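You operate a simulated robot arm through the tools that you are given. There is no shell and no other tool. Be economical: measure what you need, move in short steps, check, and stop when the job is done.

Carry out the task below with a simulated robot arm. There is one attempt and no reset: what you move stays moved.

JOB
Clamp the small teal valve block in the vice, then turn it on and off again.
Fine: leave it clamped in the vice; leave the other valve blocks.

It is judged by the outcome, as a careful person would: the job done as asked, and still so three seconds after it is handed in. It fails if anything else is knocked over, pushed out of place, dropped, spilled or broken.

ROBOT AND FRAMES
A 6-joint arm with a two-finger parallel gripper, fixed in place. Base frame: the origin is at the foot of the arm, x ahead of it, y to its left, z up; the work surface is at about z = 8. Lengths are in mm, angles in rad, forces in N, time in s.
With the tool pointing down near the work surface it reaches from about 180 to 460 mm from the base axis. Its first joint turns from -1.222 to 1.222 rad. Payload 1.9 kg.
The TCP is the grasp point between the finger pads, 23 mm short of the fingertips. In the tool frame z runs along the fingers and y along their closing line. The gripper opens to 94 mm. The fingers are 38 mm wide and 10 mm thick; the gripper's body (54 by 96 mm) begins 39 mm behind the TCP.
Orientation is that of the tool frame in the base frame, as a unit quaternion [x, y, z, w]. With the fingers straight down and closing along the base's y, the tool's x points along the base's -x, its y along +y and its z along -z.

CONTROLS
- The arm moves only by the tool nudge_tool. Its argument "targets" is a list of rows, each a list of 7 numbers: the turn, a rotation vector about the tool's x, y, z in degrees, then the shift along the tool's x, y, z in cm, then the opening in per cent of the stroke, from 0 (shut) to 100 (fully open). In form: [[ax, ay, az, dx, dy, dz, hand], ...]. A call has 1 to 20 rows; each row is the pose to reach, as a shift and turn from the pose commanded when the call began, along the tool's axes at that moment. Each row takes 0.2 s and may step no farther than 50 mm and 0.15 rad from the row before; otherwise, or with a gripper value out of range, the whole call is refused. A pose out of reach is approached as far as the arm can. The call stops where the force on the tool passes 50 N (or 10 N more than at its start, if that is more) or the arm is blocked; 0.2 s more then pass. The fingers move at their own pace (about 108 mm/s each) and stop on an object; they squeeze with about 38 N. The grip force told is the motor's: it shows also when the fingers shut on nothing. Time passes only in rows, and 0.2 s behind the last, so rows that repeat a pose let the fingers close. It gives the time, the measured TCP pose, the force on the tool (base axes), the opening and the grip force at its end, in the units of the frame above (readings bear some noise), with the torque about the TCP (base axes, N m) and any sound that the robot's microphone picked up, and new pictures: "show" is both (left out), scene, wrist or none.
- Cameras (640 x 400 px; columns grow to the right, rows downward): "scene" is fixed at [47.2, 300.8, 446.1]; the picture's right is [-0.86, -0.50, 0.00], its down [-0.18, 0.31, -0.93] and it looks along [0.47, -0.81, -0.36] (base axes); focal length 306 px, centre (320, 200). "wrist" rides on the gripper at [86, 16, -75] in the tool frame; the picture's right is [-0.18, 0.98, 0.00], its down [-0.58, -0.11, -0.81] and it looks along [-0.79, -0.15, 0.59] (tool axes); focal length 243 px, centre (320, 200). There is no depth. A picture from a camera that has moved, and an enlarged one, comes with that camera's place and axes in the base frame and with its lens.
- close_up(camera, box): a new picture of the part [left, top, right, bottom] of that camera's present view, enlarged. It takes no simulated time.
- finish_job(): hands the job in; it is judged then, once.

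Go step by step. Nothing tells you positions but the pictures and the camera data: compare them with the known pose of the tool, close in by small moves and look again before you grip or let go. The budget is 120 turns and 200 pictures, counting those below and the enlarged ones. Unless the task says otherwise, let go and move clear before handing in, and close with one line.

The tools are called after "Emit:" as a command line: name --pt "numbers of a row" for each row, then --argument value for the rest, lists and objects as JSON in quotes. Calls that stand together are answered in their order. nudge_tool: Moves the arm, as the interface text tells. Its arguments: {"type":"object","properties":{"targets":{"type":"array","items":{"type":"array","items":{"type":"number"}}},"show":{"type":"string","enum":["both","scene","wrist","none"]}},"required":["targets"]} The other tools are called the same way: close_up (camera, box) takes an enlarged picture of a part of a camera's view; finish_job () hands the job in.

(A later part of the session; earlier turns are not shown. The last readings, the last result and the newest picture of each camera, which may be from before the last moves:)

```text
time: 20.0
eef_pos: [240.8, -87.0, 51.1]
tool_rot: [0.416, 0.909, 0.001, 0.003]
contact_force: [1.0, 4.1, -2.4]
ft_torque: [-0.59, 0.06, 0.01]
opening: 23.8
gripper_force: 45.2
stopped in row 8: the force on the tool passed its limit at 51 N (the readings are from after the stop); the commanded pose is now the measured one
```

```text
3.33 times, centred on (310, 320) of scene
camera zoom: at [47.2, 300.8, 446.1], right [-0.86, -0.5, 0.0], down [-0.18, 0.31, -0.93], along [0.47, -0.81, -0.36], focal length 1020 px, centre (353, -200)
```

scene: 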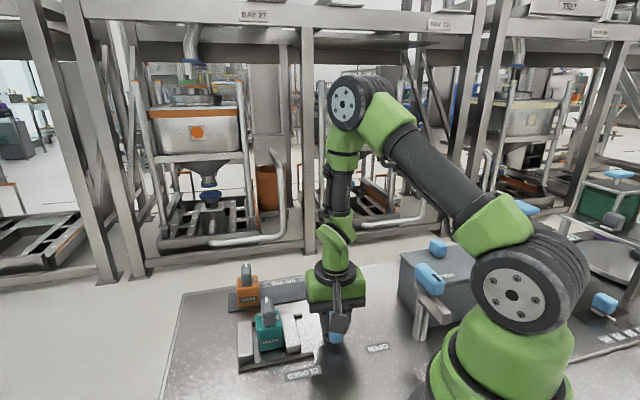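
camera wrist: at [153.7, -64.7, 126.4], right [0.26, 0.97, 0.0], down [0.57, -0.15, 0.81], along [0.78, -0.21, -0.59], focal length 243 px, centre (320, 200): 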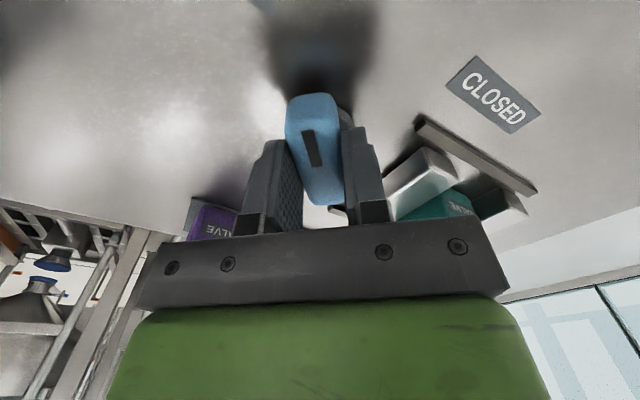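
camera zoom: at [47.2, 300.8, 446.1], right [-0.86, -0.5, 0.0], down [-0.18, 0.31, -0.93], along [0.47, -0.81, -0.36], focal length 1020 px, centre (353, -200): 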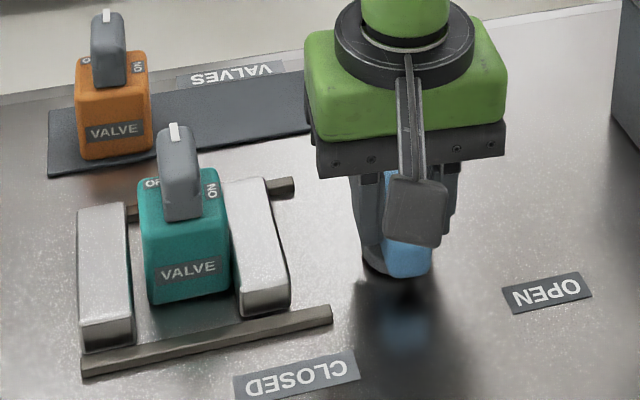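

The near jaw has almost reached the block after ~65° of turn. Continuing.

Emit:
nudge_tool --pt "0 0 2.5 -0.004 0.01 0 0" --pt "0 0 5 -0.008 0.015 0 0" --pt "0 0 7.5 -0.012 0.02 0 0" --pt "0 0 10 -0.017 0.025 0 0" --pt "0 0 12.5 -0.023 0.03 0 0" --pt "0 0 15 -0.03 0.035 0 0" --pt "0 0 17.5 -0.036 0.04 0 0" --pt "0 0 20 -0.042 0.05 0 0" --show "none"

Emit:
close_up --camera "scene" --box '[220, 260, 400, 380]'

```text
time: 21.6
eef_pos: [242.2, -84.3, 52.0]
tool_rot: [0.542, 0.84, 0.001, 0.003]
contact_force: [1.9, 2.4, -2.1]
ft_torque: [-0.28, 0.44, 0.04]
opening: 23.9
gripper_force: 44.8
stopped in row 7: the force on the tool passed its limit at 52 N (the readings are from after the stop); the commanded pose is now the measured one
```

```text
3.33 times, centred on (310, 320) of scene
camera zoom: at [47.2, 300.8, 446.1], right [-0.86, -0.5, 0.0], down [-0.18, 0.31, -0.93], along [0.47, -0.81, -0.36], focal length 1020 px, centre (353, -200)
```

zoom: 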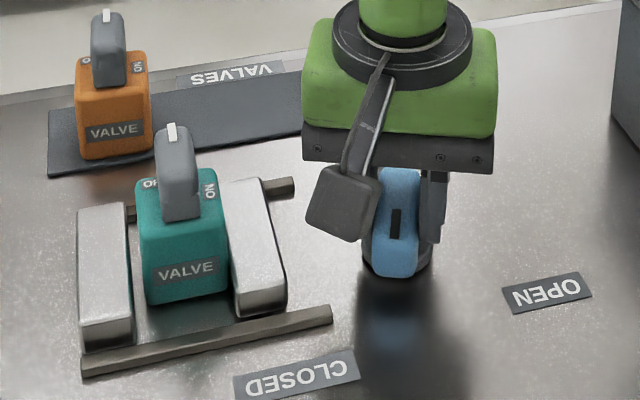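

The jaw is now against the block and pushing it to the fixed jaw. Continuing towards CLOSED.

Emit:
nudge_tool --pt "0 0 2.5 -0.004 0.01 0 0" --pt "0 0 5 -0.008 0.02 0 0" --pt "0 0 7.5 -0.012 0.03 0 0" --pt "0 0 10 -0.017 0.04 0 0" --pt "0 0 12.5 -0.023 0.05 0 0" --pt "0 0 15 -0.03 0.06 0 0" --show "none"

Emit:
close_up --camera "scene" --box '[220, 260, 400, 380]'

```text
time: 23.0
eef_pos: [243.3, -83.8, 50.9]
tool_rot: [0.648, 0.761, 0.002, 0.003]
contact_force: [18.1, 31.7, -13.9]
ft_torque: [-0.23, 0.54, 0.08]
opening: 23.8
gripper_force: 45.4
```

```text
3.33 times, centred on (310, 320) of scene
camera zoom: at [47.2, 300.8, 446.1], right [-0.86, -0.5, 0.0], down [-0.18, 0.31, -0.93], along [0.47, -0.81, -0.36], focal length 1020 px, centre (353, -200)
```

zoom: 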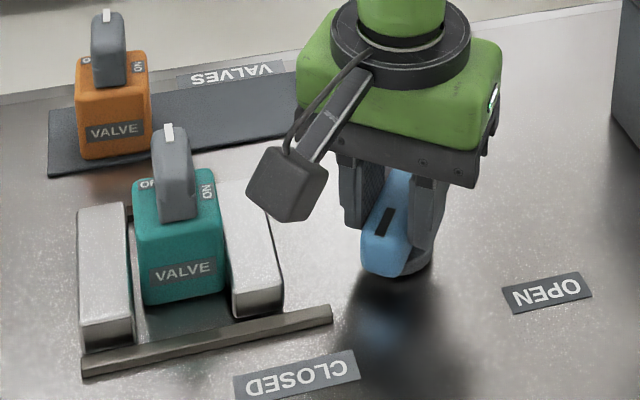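

About 96° turned, with the block nearly against the fixed jaw. The force shows a small sideways mismatch, so I'll relieve it and go on.

Emit:
nudge_tool --pt "0 0 0 0.06 0.05 0 0" --pt "0 0 2.5 0.06 0.06 0 0" --pt "0 0 5 0.06 0.07 0 0" --pt "0 0 7.5 0.06 0.08 0 0" --pt "0 0 10 0.06 0.09 0 0" --show "none"

Emit:
close_up --camera "scene" --box '[220, 260, 400, 380]'

```text
time: 24.2
eef_pos: [244.4, -84.9, 51.4]
tool_rot: [0.713, 0.701, 0.002, 0.004]
contact_force: [13.3, -2.3, -14.6]
ft_torque: [-0.07, 0.71, 0.03]
opening: 23.8
gripper_force: 45.3
```

```text
3.33 times, centred on (310, 320) of scene
camera zoom: at [47.2, 300.8, 446.1], right [-0.86, -0.5, 0.0], down [-0.18, 0.31, -0.93], along [0.47, -0.81, -0.36], focal length 1020 px, centre (353, -200)
```

zoom: 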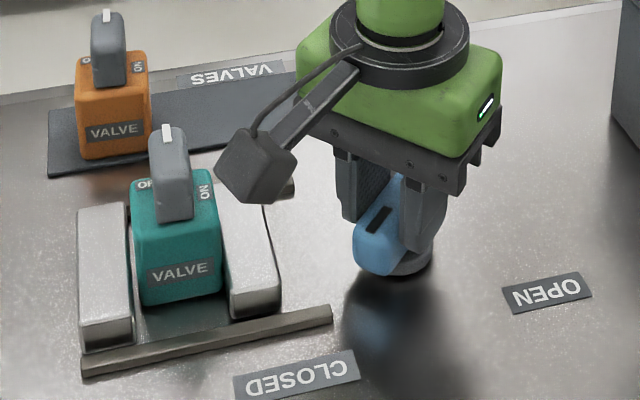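

Pointing at ~90° now, and the gap at the fixed jaw is nearly gone. A further few degrees.

Emit:
nudge_tool --pt "0 0 2.5 0.0 0.03 0 0" --pt "0 0 5 0 0.04 0 0" --pt "0 0 7.5 0 0.05 0 0" --pt "0 0 10 0 0.06 0 0" --pt "0 0 12.5 0 0.07 0 0" --show "wrist"

Emit:
close_up --camera "scene" --box '[220, 260, 400, 380]'

```text
time: 25.4
eef_pos: [244.9, -84.4, 52.3]
tool_rot: [0.784, 0.62, 0.003, 0.003]
contact_force: [14.2, -21.3, -19.8]
ft_torque: [-0.53, 0.76, 0.06]
opening: 23.9
gripper_force: 45.3
camera wrist: at [279.2, -3.2, 127.2], right [0.91, -0.41, 0.01], down [-0.25, -0.54, 0.81], along [-0.32, -0.74, -0.59], focal length 243 px, centre (320, 200)
```

wrist: 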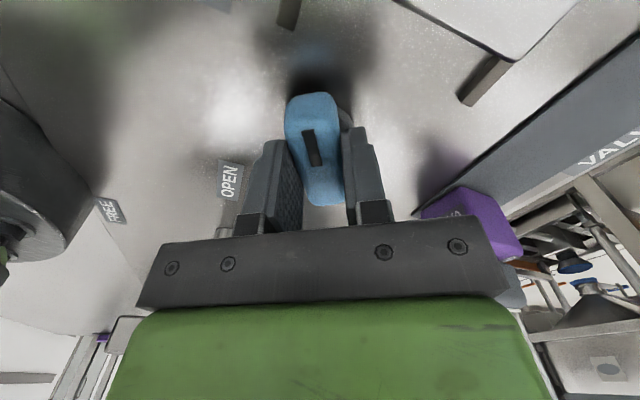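

```text
3.33 times, centred on (310, 320) of scene
camera zoom: at [47.2, 300.8, 446.1], right [-0.86, -0.5, 0.0], down [-0.18, 0.31, -0.93], along [0.47, -0.81, -0.36], focal length 1020 px, centre (353, -200)
```

zoom: 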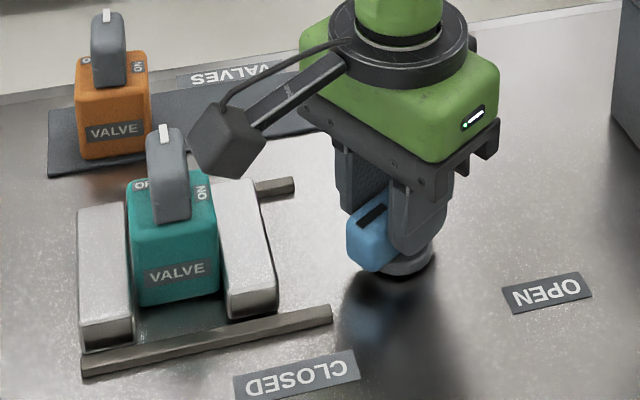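

The block looks nearly in contact with the fixed jaw. Relieving side force and continuing a few more degrees until it resists.

Emit:
nudge_tool --pt "0 0 0 -0.04 0.04 0 0" --pt "0 0 2.5 -0.05 0.05 0 0" --pt "0 0 5 -0.06 0.06 0 0" --pt "0 0 7.5 -0.07 0.07 0 0" --pt "0 0 10 -0.08 0.08 0 0" --show "none"

Emit:
close_up --camera "scene" --box '[220, 270, 320, 370]'

```text
time: 26.6
eef_pos: [244.4, -85.2, 52.9]
tool_rot: [0.834, 0.552, 0.003, 0.003]
contact_force: [11.2, 9.8, 5.6]
ft_torque: [-0.54, 0.17, 2.31]
opening: 27.7
gripper_force: 44.6
```

```text
4.00 times, centred on (270, 320) of scene
camera zoom: at [47.2, 300.9, 446.1], right [-0.86, -0.5, 0.0], down [-0.18, 0.31, -0.93], along [0.47, -0.81, -0.36], focal length 1224 px, centre (520, -280)
```

zoom: 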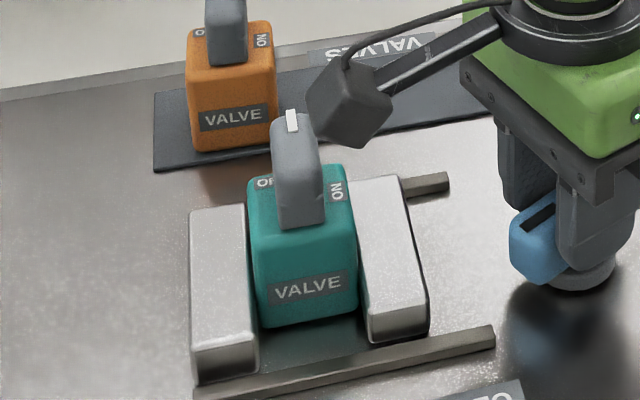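

Torque rose to 2.3 N·m and the fingers began to slip on the bar, so the vice is tight. I'll relax the twist slightly, open and rise.

Emit:
nudge_tool --pt "0 0 -3 0 0 0 0" --pt "0 0 -3 0 0 0 50" --pt "0 0 -3 0 0 0 80" --pt "0 0 -3 0 0 0 80" --pt "0 0 -3 0 0 -3 80" --pt "0 0 -3 0 0 -7 80" --pt "0 0 -3 0 0 -11 80" --pt "0 0 -3 0 0 -15 80"

Emit:
close_up --camera "scene" --box '[220, 260, 400, 380]'

```text
time: 28.4
eef_pos: [243.7, -85.5, 203.2]
tool_rot: [0.821, 0.572, 0.003, 0.001]
contact_force: [-0.6, -0.2, -0.3]
ft_torque: [0.01, 0.0, 0.01]
opening: 74.9
gripper_force: 0.0
camera wrist: at [288.6, -8.6, 278.5], right [0.86, -0.51, 0.01], down [-0.31, -0.51, 0.81], along [-0.41, -0.69, -0.59], focal length 243 px, centre (320, 200)
```

scene: 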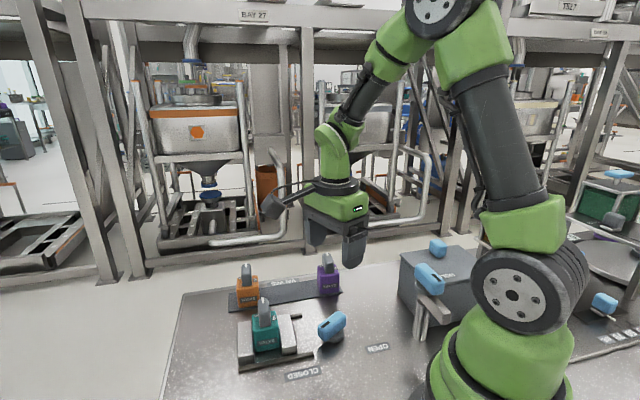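
wrist: 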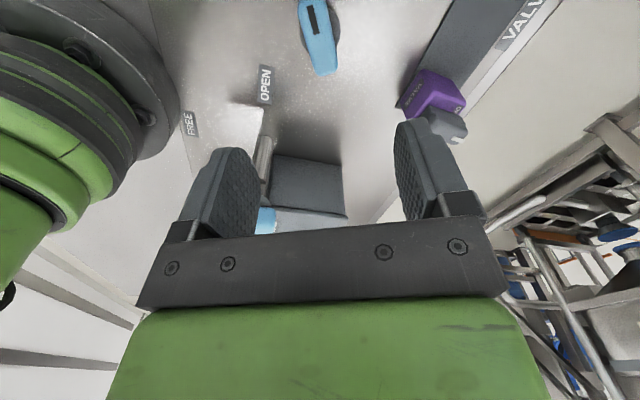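

```text
3.33 times, centred on (310, 320) of scene
camera zoom: at [47.2, 300.8, 446.1], right [-0.86, -0.5, 0.0], down [-0.18, 0.31, -0.93], along [0.47, -0.81, -0.36], focal length 1020 px, centre (353, -200)
```

zoom: 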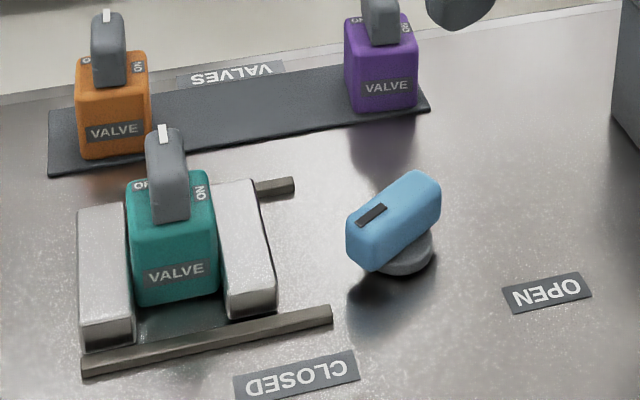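

The vice holds the block and the lever stays near CLOSED. Now I'll move over the knob (estimate (341, -14)) with the fingers closing across its thin side.

Emit:
nudge_tool --pt "0 0 -8 1.3 0.8 0 80" --pt "0 0 -16 2.5 1.7 0 80" --pt "0 0 -24 3.8 2.5 0 80" --pt "0 0 -32 5.0 3.3 0 80" --pt "0 0 -40 6.3 4.1 0 80" --pt "0 0 -48 7.6 5 0 80" --pt "0 0 -56 8.8 5.8 0 80" --pt "0 0 -64 10.1 6.6 0 80" --pt "0 0 -65.3 10.1 6.6 0 80" --pt "0 0 -65.3 10.1 6.6 0 80"

Emit:
close_up --camera "wrist" --box '[200, 0, 440, 180]'

Emit:
close_up --camera "scene" --box '[230, 280, 310, 360]'

```text
time: 30.6
eef_pos: [341.7, -12.7, 204.3]
tool_rot: [0.382, 0.924, 0.001, 0.003]
contact_force: [0.7, 0.3, -0.9]
ft_torque: [-0.01, 0.03, 0.0]
opening: 75.2
gripper_force: 0.0
camera wrist: at [290.2, 60.5, 276.9], right [0.82, 0.57, 0.0], down [0.33, -0.49, 0.81], along [0.46, -0.67, -0.59], focal length 243 px, centre (320, 200)
```

scene: 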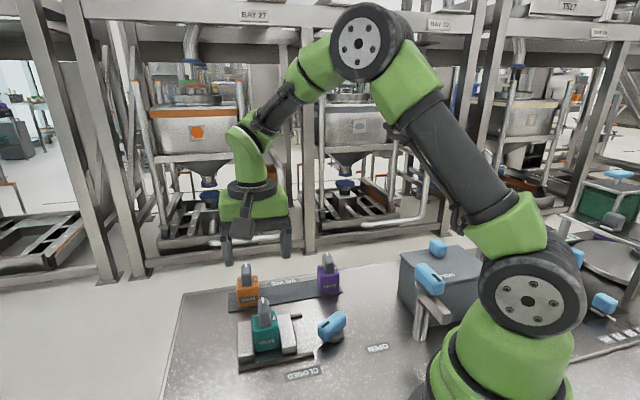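
wrist: 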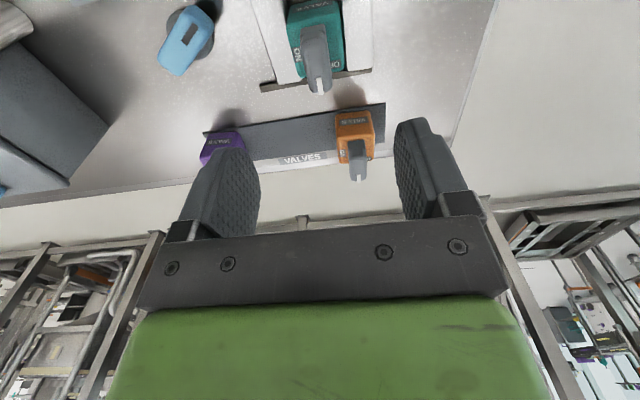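

```text
2.22 times, centred on (320, 90) of wrist
camera zoom: at [290.2, 60.5, 276.9], right [0.82, 0.57, 0.0], down [0.33, -0.49, 0.81], along [0.46, -0.67, -0.59], focal length 539 px, centre (320, 444)
```

zoom: 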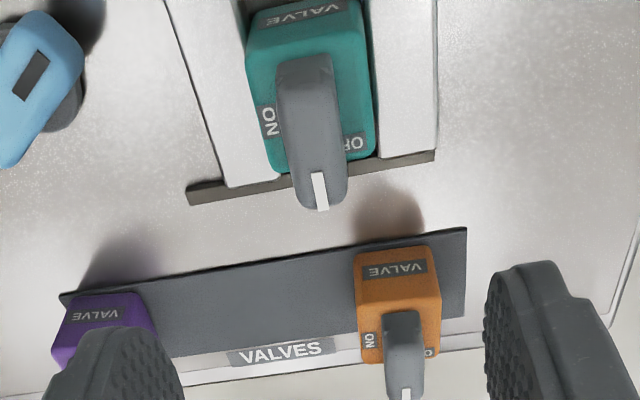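

```text
5.00 times, centred on (270, 320) of scene
camera zoom: at [47.2, 300.8, 446.1], right [-0.86, -0.5, 0.0], down [-0.18, 0.31, -0.93], along [0.47, -0.81, -0.36], focal length 1530 px, centre (570, -400)
```

zoom: 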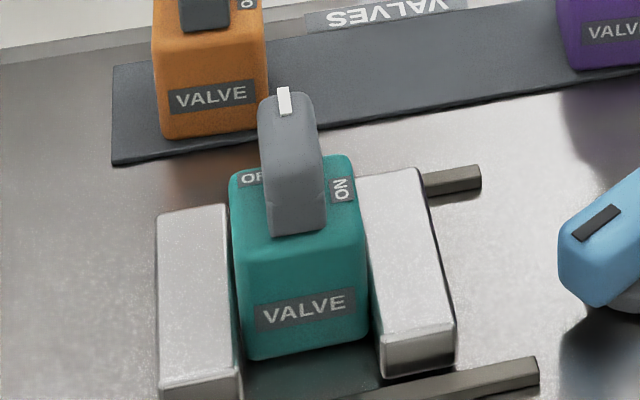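

The knob runs along e2, centred near (338, -13.5), with its top at z ≈ 96 and block top ≈ 62. I'll shift slightly and descend so the fingertips stop a few mm above the block.

Emit:
nudge_tool --pt "0 0 0 0.2 -0.3 2 80" --pt "0 0 0 0.2 -0.3 5 80" --pt "0 0 0 0.2 -0.3 8 80" --pt "0 0 0 0.2 -0.3 8 80"

Emit:
close_up --camera "scene" --box '[220, 260, 320, 360]'

Emit:
close_up --camera "wrist" --box '[200, 20, 440, 200]'

```text
time: 31.6
eef_pos: [338.7, -13.2, 122.3]
tool_rot: [0.383, 0.924, 0.0, 0.002]
contact_force: [0.6, -1.3, -0.3]
ft_torque: [-0.03, -0.02, 0.0]
opening: 75.3
gripper_force: 0.0
camera wrist: at [287.0, 59.8, 197.0], right [0.83, 0.56, 0.0], down [0.33, -0.49, 0.81], along [0.46, -0.67, -0.59], focal length 243 px, centre (320, 200)
```

scene: 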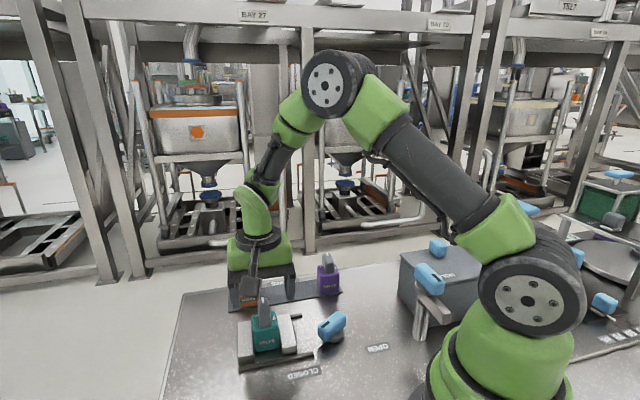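
wrist: 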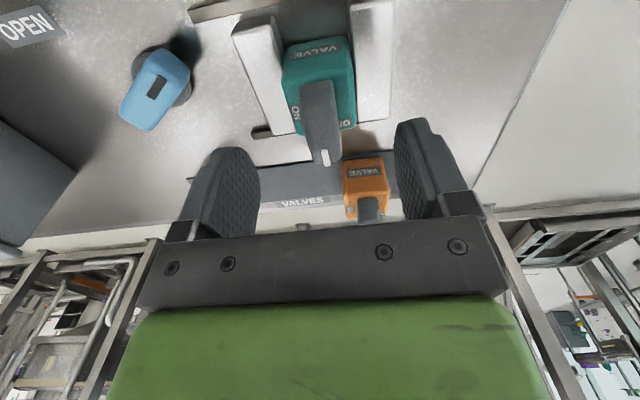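

```text
4.00 times, centred on (270, 310) of scene
camera zoom: at [47.2, 300.8, 446.1], right [-0.86, -0.5, 0.0], down [-0.18, 0.31, -0.93], along [0.47, -0.81, -0.36], focal length 1224 px, centre (520, -240)
```

zoom: 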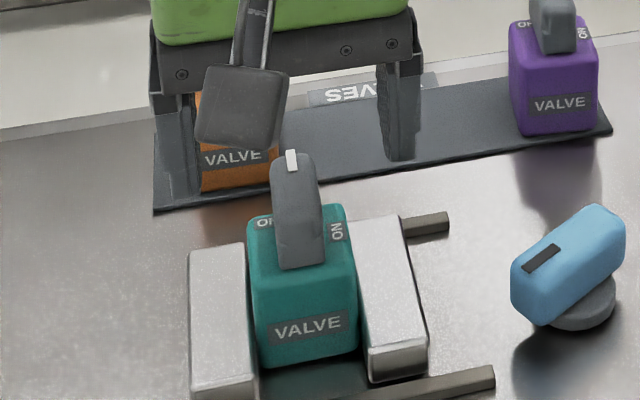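

```text
2.22 times, centred on (320, 110) of wrist
camera zoom: at [287.0, 59.8, 197.0], right [0.83, 0.56, 0.0], down [0.33, -0.49, 0.81], along [0.46, -0.67, -0.59], focal length 539 px, centre (320, 400)
```

zoom: 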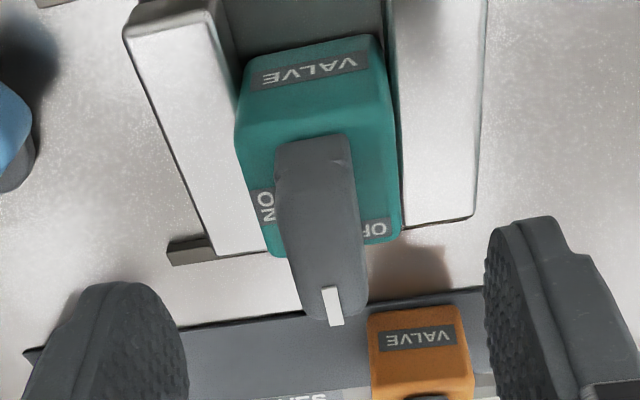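

Alignment is good (within 1–2 mm). Going down to TCP z ≈ 89 and closing softly on the knob.

Emit:
nudge_tool --pt "0 0 0 0.1 0 1.5 80" --pt "0 0 0 0.1 0 3.2 80" --pt "0 0 0 0.1 0 3.2 40" --pt "0 0 0 0.1 0 3.2 20" --pt "0 0 0 0.1 0 3.2 20"

Emit:
close_up --camera "scene" --box '[220, 260, 320, 360]'

Emit:
close_up --camera "wrist" --box '[200, 50, 440, 230]'

```text
time: 32.8
eef_pos: [337.6, -12.9, 91.1]
tool_rot: [0.383, 0.924, 0.0, 0.003]
contact_force: [0.7, 0.1, 0.6]
ft_torque: [0.05, -0.02, -0.01]
opening: 19.8
gripper_force: 1.6
camera wrist: at [286.5, 60.4, 165.2], right [0.82, 0.57, 0.0], down [0.33, -0.49, 0.81], along [0.46, -0.67, -0.59], focal length 243 px, centre (320, 200)
```

scene: 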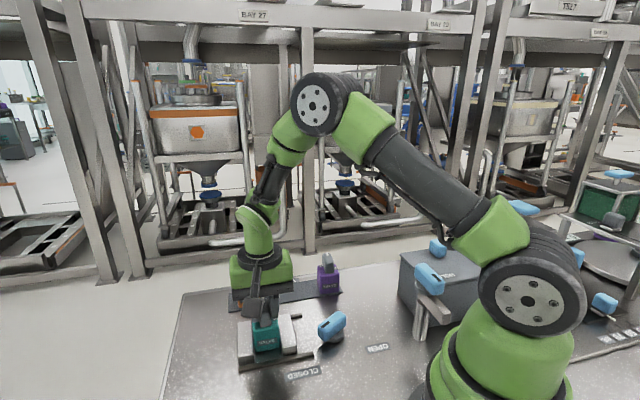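
wrist: 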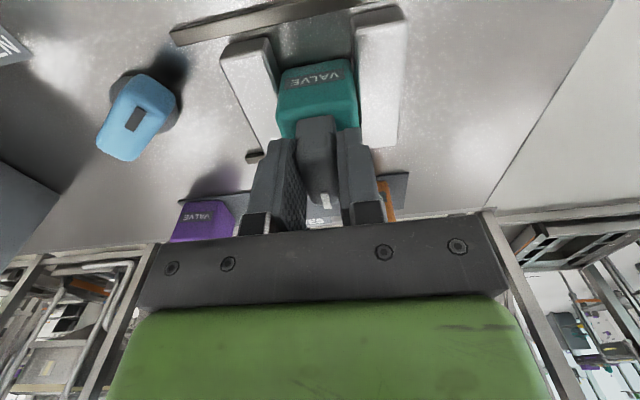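

```text
4.00 times, centred on (270, 310) of scene
camera zoom: at [47.2, 300.8, 446.1], right [-0.86, -0.5, 0.0], down [-0.18, 0.31, -0.93], along [0.47, -0.81, -0.36], focal length 1224 px, centre (520, -240)
```

zoom: 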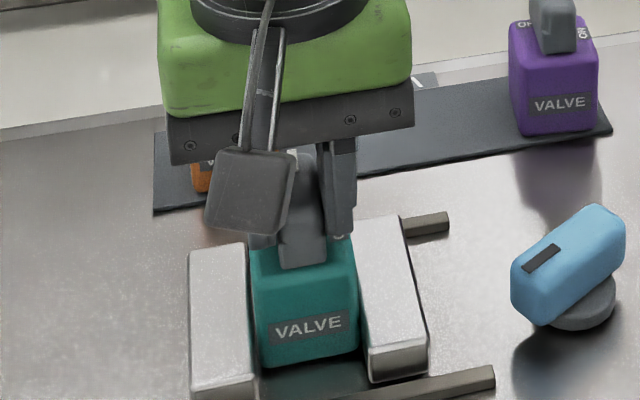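

```text
2.22 times, centred on (320, 140) of wrist
camera zoom: at [286.5, 60.4, 165.2], right [0.82, 0.57, 0.0], down [0.33, -0.49, 0.81], along [0.46, -0.67, -0.59], focal length 539 px, centre (320, 333)
```

zoom: 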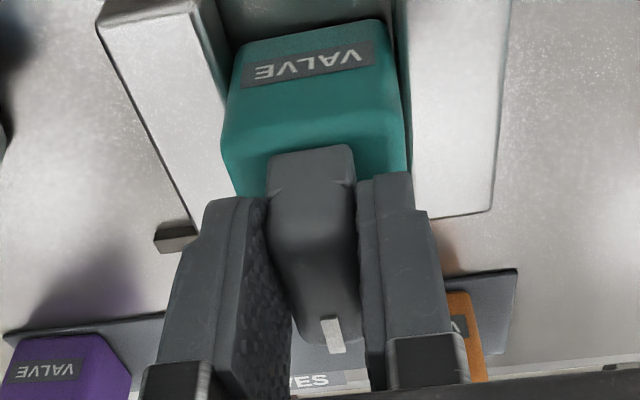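

The fingers just touch the knob at ~19.8 mm. I'll keep this light hold and start turning clockwise towards ON, watching forces.

Emit:
nudge_tool --pt "0 0 5 0 0 0 20" --pt "0 0 10 0 0 0 20" --pt "0 0 15 0 0 0 20" --pt "0 0 20 0 0 0 20" --pt "0 0 25 0 0 0 20" --pt "0 0 30 0 0 0 20"

Emit:
close_up --camera "wrist" --box '[200, 50, 440, 230]'

```text
time: 34.2
eef_pos: [336.8, -13.5, 91.0]
tool_rot: [0.609, 0.793, 0.001, 0.004]
contact_force: [4.4, 2.0, -1.5]
ft_torque: [0.13, -0.27, 0.03]
opening: 20.0
gripper_force: 34.9
camera wrist: at [329.5, 75.3, 165.5], right [1.0, 0.08, 0.01], down [0.04, -0.59, 0.81], along [0.07, -0.8, -0.59], focal length 243 px, centre (320, 200)
```

scene: 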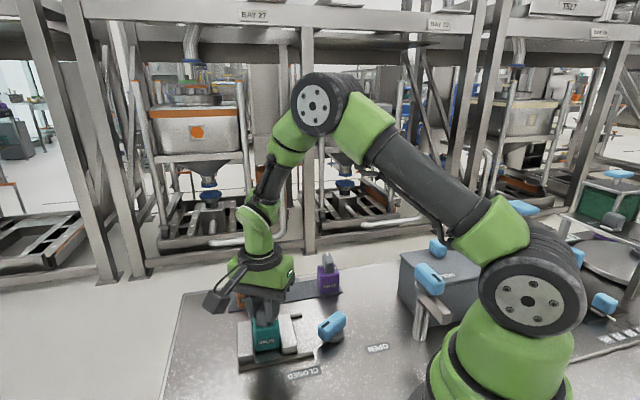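
wrist: 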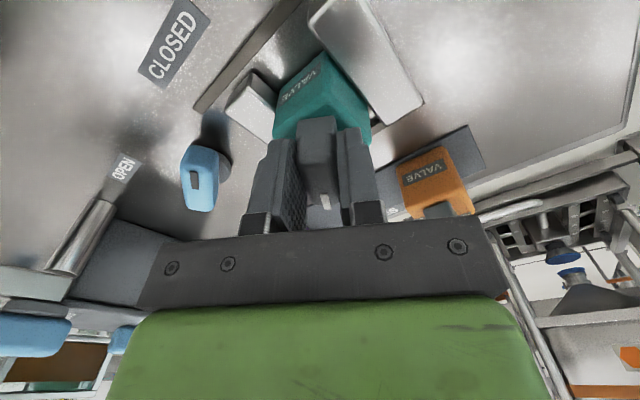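

```text
2.22 times, centred on (320, 140) of wrist
camera zoom: at [329.5, 75.3, 165.5], right [1.0, 0.08, 0.01], down [0.04, -0.59, 0.81], along [0.07, -0.8, -0.59], focal length 539 px, centre (320, 333)
```

zoom: 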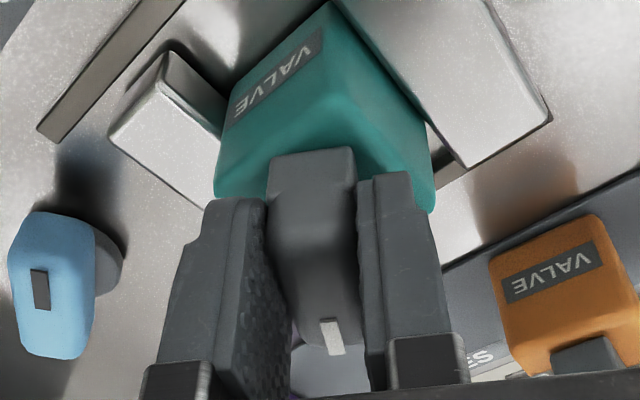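

The knob follows with very low force and the block stays put. Continuing to about 90°.

Emit:
nudge_tool --pt "0 0 6 0 0 0 20" --pt "0 0 12 0 0 0 20" --pt "0 0 18 0 0 0 20" --pt "0 0 24 0 0 0 20" --pt "0 0 30 0 0 0 20" --pt "0 0 36 0 0 0 20" --pt "0 0 42 0 0 0 20" --pt "0 0 48 0 0 0 20" --pt "0 0 54 0 0 0 20" --pt "0 0 58 0 0 0 20" --pt "0 0 60 0 0 0 20"

Emit:
close_up --camera "scene" --box '[220, 260, 320, 360]'

Emit:
close_up --camera "wrist" --box '[200, 50, 440, 230]'

```text
time: 36.6
eef_pos: [337.3, -15.4, 90.2]
tool_rot: [0.924, 0.381, 0.003, 0.001]
contact_force: [1.3, 0.4, -0.1]
ft_torque: [0.04, -0.02, 0.0]
opening: 19.8
gripper_force: 10.8
camera wrist: at [408.8, 37.1, 165.9], right [0.56, -0.83, 0.01], down [-0.49, -0.33, 0.8], along [-0.66, -0.46, -0.6], focal length 243 px, centre (320, 200)
```

scene: 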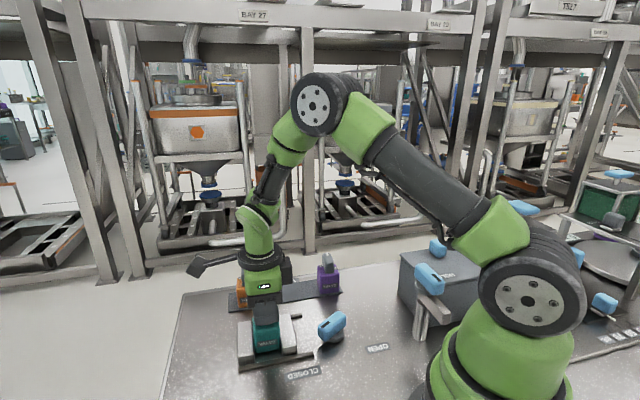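
wrist: 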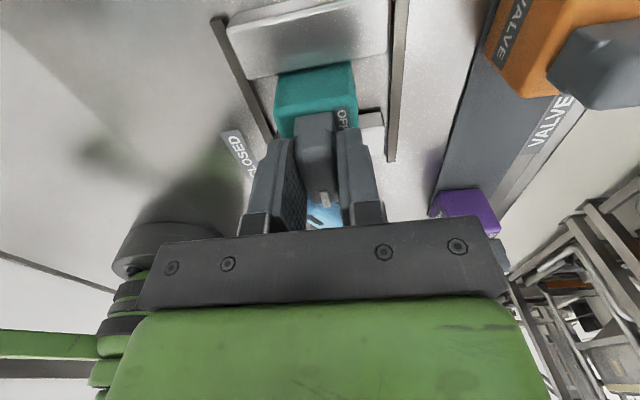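

```text
4.00 times, centred on (270, 310) of scene
camera zoom: at [47.2, 300.8, 446.1], right [-0.86, -0.5, 0.0], down [-0.18, 0.31, -0.93], along [0.47, -0.81, -0.36], focal length 1224 px, centre (520, -240)
```

zoom: 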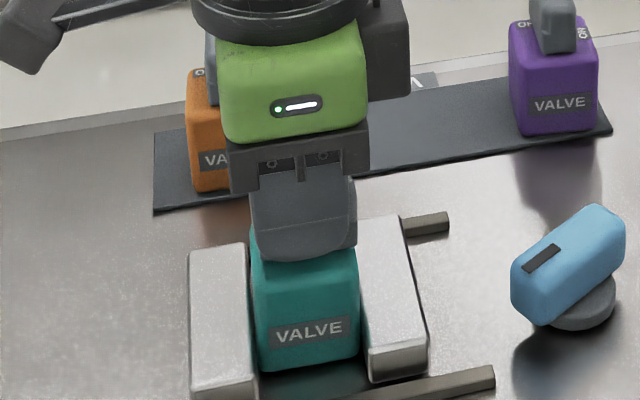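

```text
2.22 times, centred on (320, 140) of wrist
camera zoom: at [408.8, 37.1, 165.9], right [0.56, -0.83, 0.01], down [-0.49, -0.33, 0.8], along [-0.66, -0.46, -0.6], focal length 539 px, centre (320, 333)
```

zoom: 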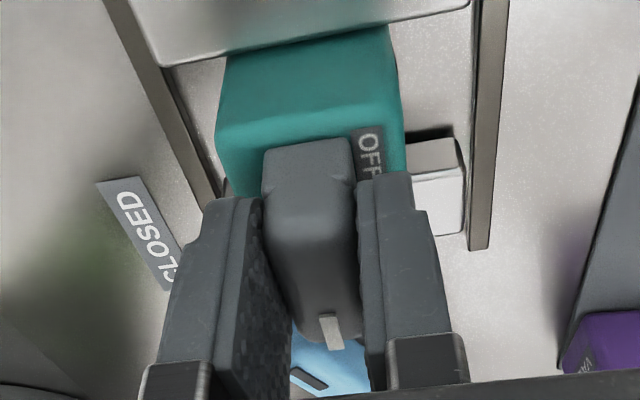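

The mark now points at ON and OFF is uncovered. I'll nudge a few degrees further to find out whether it's at its stop.

Emit:
nudge_tool --pt "0 0 2 0 0 0 20" --pt "0 0 4 0 0 0 20" --pt "0 0 6 0 0 0 20" --pt "0 0 8 0 0 0 20" --show "wrist"

```text
time: 37.6
eef_pos: [338.0, -12.9, 89.8]
tool_rot: [0.948, 0.317, 0.003, 0.002]
contact_force: [-0.3, -0.2, -1.5]
ft_torque: [-0.04, 0.07, 0.08]
opening: 19.5
gripper_force: 22.8
camera wrist: at [415.1, 26.7, 166.1], right [0.44, -0.9, 0.0], down [-0.54, -0.26, 0.8], along [-0.72, -0.36, -0.6], focal length 243 px, centre (320, 200)
```

wrist: 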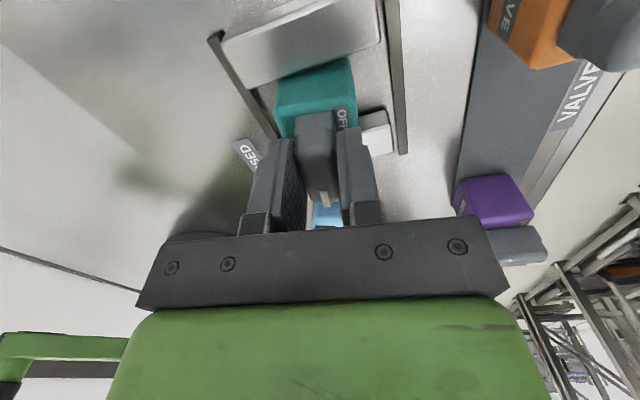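

No hard torque, so I'll check whether the knob followed.

Emit:
close_up --camera "wrist" --box '[240, 40, 400, 240]'

Emit:
close_up --camera "scene" --box '[230, 290, 310, 360]'

```text
2.00 times, centred on (320, 140) of wrist
camera zoom: at [415.1, 26.7, 166.1], right [0.44, -0.9, 0.0], down [-0.54, -0.26, 0.8], along [-0.72, -0.36, -0.6], focal length 485 px, centre (320, 320)
```

zoom: 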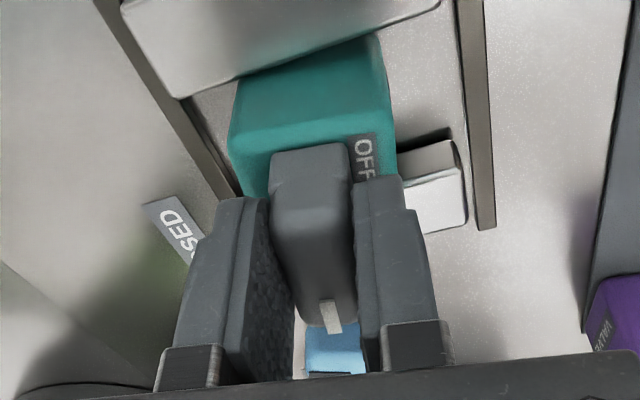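

```text
5.71 times, centred on (270, 325) of scene
camera zoom: at [47.2, 300.8, 446.1], right [-0.86, -0.5, 0.0], down [-0.18, 0.31, -0.93], along [0.47, -0.81, -0.36], focal length 1749 px, centre (606, -514)
```

zoom: 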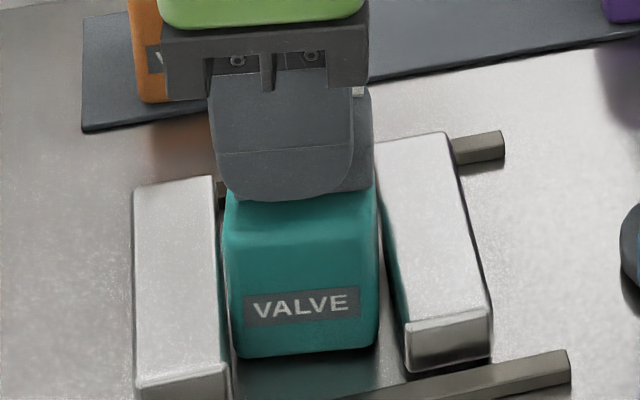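

The knob is following. The OFF label sits offset from the knob's original direction, so full travel may exceed 90°. I'll continue gently clockwise looking for the ON stop.

Emit:
nudge_tool --pt "0 0 3 0 0 0 20" --pt "0 0 6 0 0 0 20" --pt "0 0 9 0 0 0 20" --pt "0 0 12 0 0 0 20" --show "wrist"

Emit:
close_up --camera "wrist" --box '[240, 40, 400, 240]'

```text
time: 38.6
eef_pos: [338.0, -13.0, 90.8]
tool_rot: [0.976, 0.216, 0.003, 0.002]
contact_force: [-0.4, -0.6, -1.0]
ft_torque: [0.0, -0.02, 0.01]
opening: 20.0
gripper_force: 1.8
camera wrist: at [421.9, 9.6, 166.0], right [0.25, -0.97, 0.0], down [-0.58, -0.14, 0.8], along [-0.78, -0.2, -0.6], focal length 243 px, centre (320, 200)
```

wrist: 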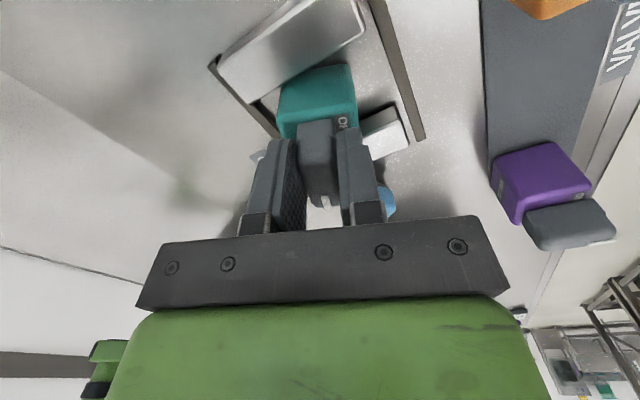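

```text
2.00 times, centred on (320, 140) of wrist
camera zoom: at [421.9, 9.6, 166.0], right [0.25, -0.97, 0.0], down [-0.58, -0.14, 0.8], along [-0.78, -0.2, -0.6], focal length 485 px, centre (320, 320)
```

zoom: 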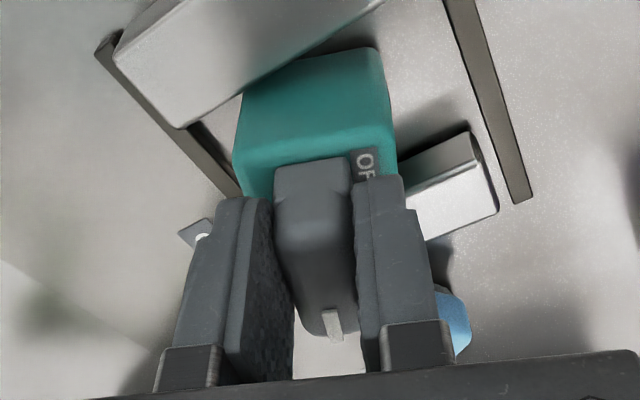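

The block edges now look rotated relative to the jaws, so the stop was at ~90° and the block may be twisting. Checking the scene view before anything else.

Emit:
close_up --camera "scene" --box '[225, 285, 315, 365]'

```text
5.00 times, centred on (270, 325) of scene
camera zoom: at [47.2, 300.8, 446.1], right [-0.86, -0.5, 0.0], down [-0.18, 0.31, -0.93], along [0.47, -0.81, -0.36], focal length 1530 px, centre (570, -425)
```

zoom: 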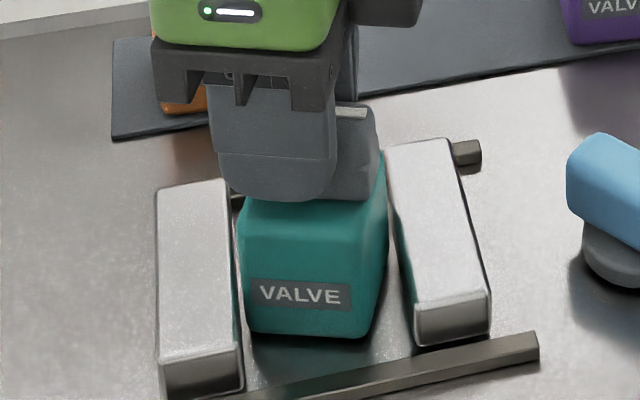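

The block has twisted ~12° and the moving jaw and lever have been pushed back, so the clamp wasn't really locked. I'll ease the twist back first and look at the lever.

Emit:
nudge_tool --pt "0 0 -4 0 0 0 20" --pt "0 0 -8 0 0 0 20" --pt "0 0 -12 0 0 0 20" --pt "0 0 -16 0 0 0 20" --pt "0 0 -20 0 0 0 20" --show "scene"

Emit:
close_up --camera "scene" --box '[225, 270, 385, 370]'

Emit:
close_up --camera "wrist" --box '[200, 50, 440, 230]'

```text
time: 39.8
eef_pos: [337.1, -13.5, 91.8]
tool_rot: [0.923, 0.384, 0.003, 0.001]
contact_force: [-0.6, 0.6, 0.4]
ft_torque: [0.09, 0.03, -0.02]
opening: 19.8
gripper_force: 11.3
```

scene: 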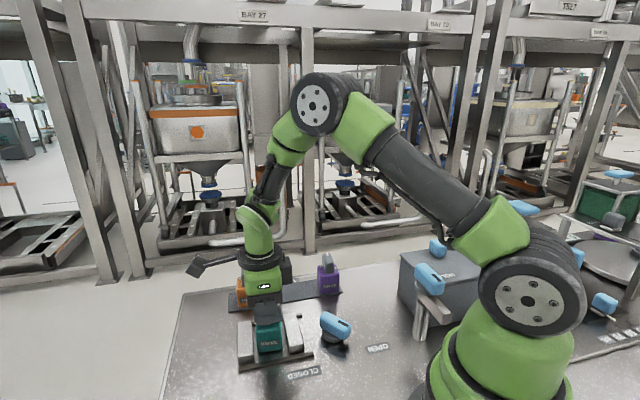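

```text
4.00 times, centred on (305, 320) of scene
camera zoom: at [47.2, 300.8, 446.1], right [-0.86, -0.5, 0.0], down [-0.18, 0.31, -0.93], along [0.47, -0.81, -0.36], focal length 1224 px, centre (380, -280)
```

zoom: 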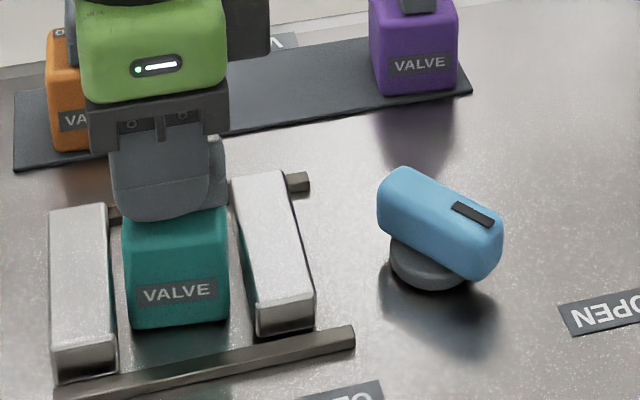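

```text
2.22 times, centred on (320, 140) of wrist
camera zoom: at [408.7, 37.5, 166.0], right [0.57, -0.82, 0.0], down [-0.49, -0.33, 0.8], along [-0.66, -0.46, -0.6], focal length 539 px, centre (320, 333)
```

zoom: 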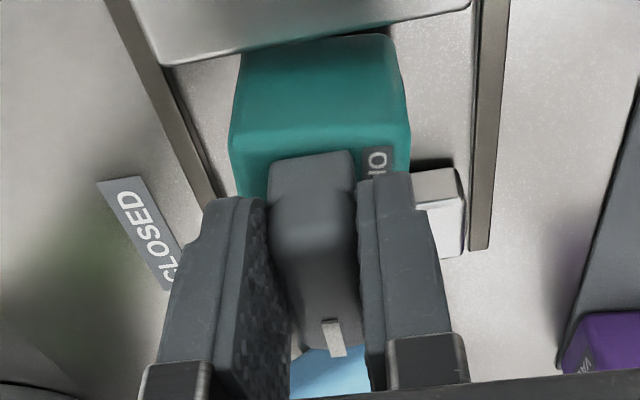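

The lever has swung well back, so a stop overrun back-drives the vice; I must not push past the knob's stop. I'll look closely at the block and label now.

Emit:
close_up --camera "wrist" --box '[290, 60, 390, 180]'

Emit:
close_up --camera "scene" --box '[225, 295, 315, 365]'

```text
3.33 times, centred on (340, 120) of wrist
camera zoom: at [408.7, 37.5, 166.0], right [0.57, -0.82, 0.0], down [-0.49, -0.33, 0.8], along [-0.66, -0.46, -0.6], focal length 809 px, centre (253, 467)
```

zoom: 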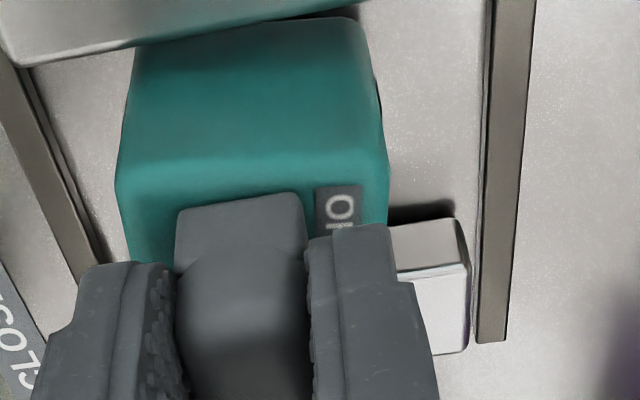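

```text
5.71 times, centred on (270, 330) of scene
camera zoom: at [47.2, 300.8, 446.1], right [-0.86, -0.5, 0.0], down [-0.18, 0.31, -0.93], along [0.47, -0.81, -0.36], focal length 1749 px, centre (606, -543)
```

zoom: 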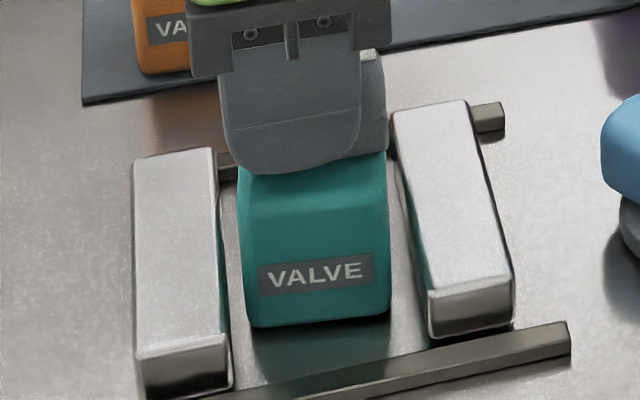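

The block is back square to the jaws but loose, with the lever now pointing about 171°. I'll let go of the knob, rise, and re-tighten the vice.

Emit:
nudge_tool --pt "0 0 0 0 0 0 40" --pt "0 0 0 0 0 0 60" --pt "0 0 0 0 0 -2 70" --pt "0 0 0 0 0 -6 80" --pt "0 0 0 0 0 -10 80" --pt "0 0 0 0 0 -11 80"

Emit:
close_up --camera "scene" --box '[225, 270, 385, 370]'

```text
time: 41.2
eef_pos: [336.7, -11.7, 202.1]
tool_rot: [0.924, 0.383, 0.003, 0.002]
contact_force: [0.1, 0.1, 0.1]
ft_torque: [-0.01, 0.0, 0.01]
opening: 75.1
gripper_force: 0.1
camera wrist: at [408.2, 37.9, 277.2], right [0.57, -0.82, 0.01], down [-0.49, -0.33, 0.8], along [-0.66, -0.46, -0.59], focal length 243 px, centre (320, 200)
```

scene: 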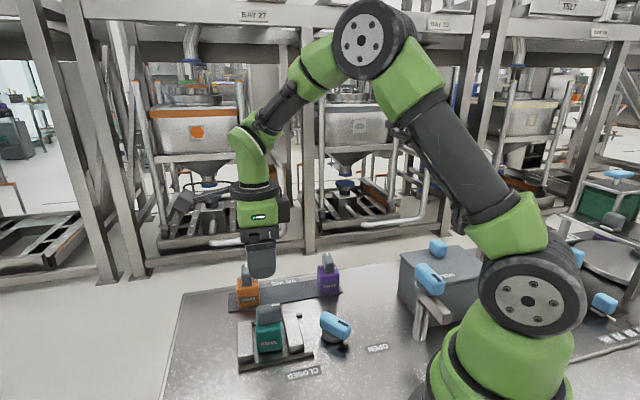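
wrist: 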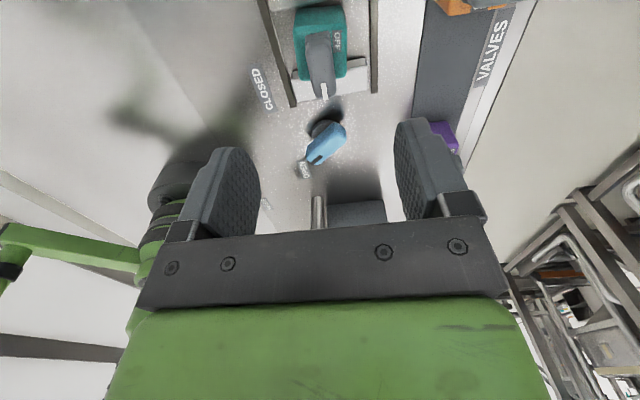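

```text
4.00 times, centred on (305, 320) of scene
camera zoom: at [47.2, 300.8, 446.1], right [-0.86, -0.5, 0.0], down [-0.18, 0.31, -0.93], along [0.47, -0.81, -0.36], focal length 1224 px, centre (380, -280)
```

zoom: 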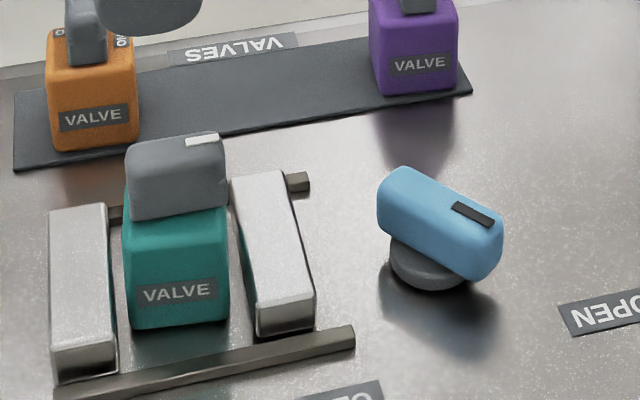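

The block stands square with the knob at ON. Let me see the label layout from this side, which settles where the stops should be.

Emit:
close_up --camera "wrist" --box '[260, 0, 400, 110]'

```text
3.64 times, centred on (330, 55) of wrist
camera zoom: at [408.2, 37.9, 277.2], right [0.57, -0.82, 0.01], down [-0.49, -0.33, 0.8], along [-0.66, -0.46, -0.59], focal length 882 px, centre (284, 727)
```

zoom: 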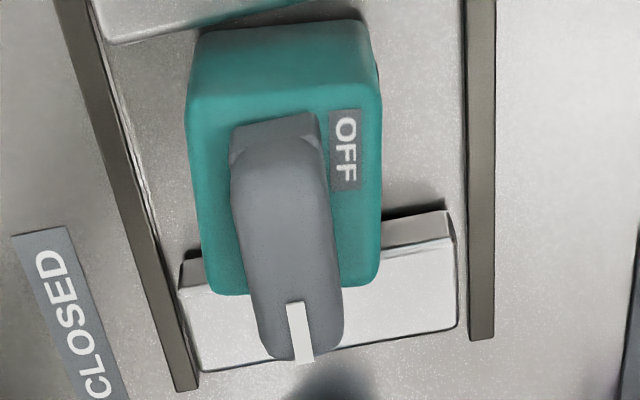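

I'll move back over the lever with the fingers set across its present direction (~171°), centred on the refined pivot (243.5, -88).

Emit:
nudge_tool --pt "0 0 -8.4 -0.8 -0.1 0 80" --pt "0 0 -16.8 -1.6 -0.2 0 80" --pt "0 0 -25.2 -2.4 -0.2 0 80" --pt "0 0 -33.6 -3.2 -0.3 0 80" --pt "0 0 -42 -4.0 -0.4 0 80" --pt "0 0 -50.4 -4.8 -0.5 0 80" --pt "0 0 -58.8 -5.6 -0.6 0 80" --pt "0 0 -67.2 -6.4 -0.6 0 80" --pt "0 0 -75.6 -7.2 -0.7 0 80" --pt "0 0 -84 -8.0 -0.8 0 80" --pt "0 0 -92.4 -8.8 -0.9 0 80" --pt "0 0 -100.8 -9.6 -1.0 0 80" --pt "0 0 -109.2 -10.4 -1.0 0 80" --pt "0 0 -117.6 -11.2 -1.1 0 80" --pt "0 0 -126 -12.0 -1.2 0 80" --pt "0 0 -126 -12.0 -1.2 3 80" --pt "0 0 -126 -12.0 -1.2 7 80" --pt "0 0 -126 -12.0 -1.2 11 80" --pt "0 0 -126 -12.0 -1.2 12 80"

Emit:
close_up --camera "wrist" --box '[200, 20, 440, 200]'

```text
time: 45.2
eef_pos: [243.3, -89.0, 80.5]
tool_rot: [0.079, 0.997, 0.0, 0.004]
contact_force: [0.6, -0.8, -0.3]
ft_torque: [0.02, 0.0, 0.0]
opening: 75.2
gripper_force: 0.2
camera wrist: at [160.1, -58.9, 153.5], right [0.34, 0.94, 0.0], down [0.55, -0.2, 0.81], along [0.76, -0.27, -0.59], focal length 243 px, centre (320, 200)
```

scene: 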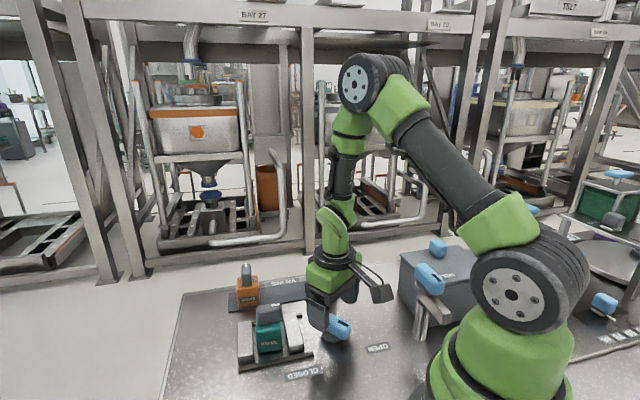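
wrist: 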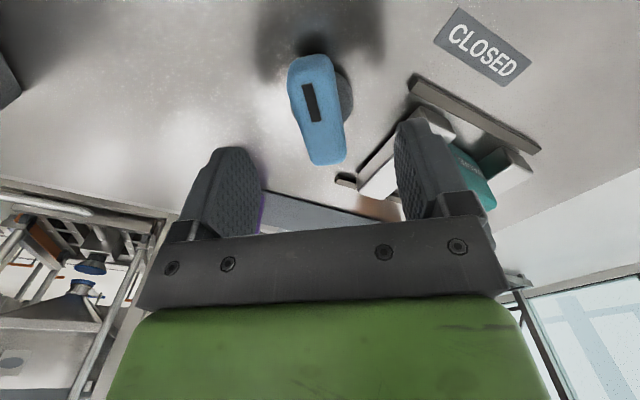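

```text
2.22 times, centred on (320, 110) of wrist
camera zoom: at [160.1, -58.9, 153.5], right [0.34, 0.94, 0.0], down [0.55, -0.2, 0.81], along [0.76, -0.27, -0.59], focal length 539 px, centre (320, 400)
```

zoom: 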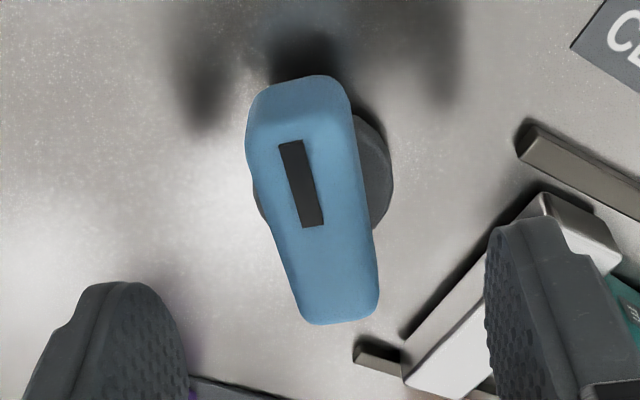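

The bar is aligned within ~1.5°. Descending and gripping the lever.

Emit:
nudge_tool --pt "0 0 -1 0 0.1 1.5 80" --pt "0 0 -1 0 0.1 2.9 80" --pt "0 0 -1 0 0.1 2.9 30" --pt "0 0 -1 0 0.1 2.9 24" --pt "0 0 -1 0 0.1 2.9 0" --pt "0 0 -1 0 0.1 2.9 0" --show "none"

```text
time: 46.6
eef_pos: [244.9, -88.0, 50.6]
tool_rot: [0.069, 0.998, 0.0, 0.004]
contact_force: [10.4, 17.7, -14.1]
ft_torque: [0.16, -0.7, -0.06]
opening: 23.8
gripper_force: 45.2
```

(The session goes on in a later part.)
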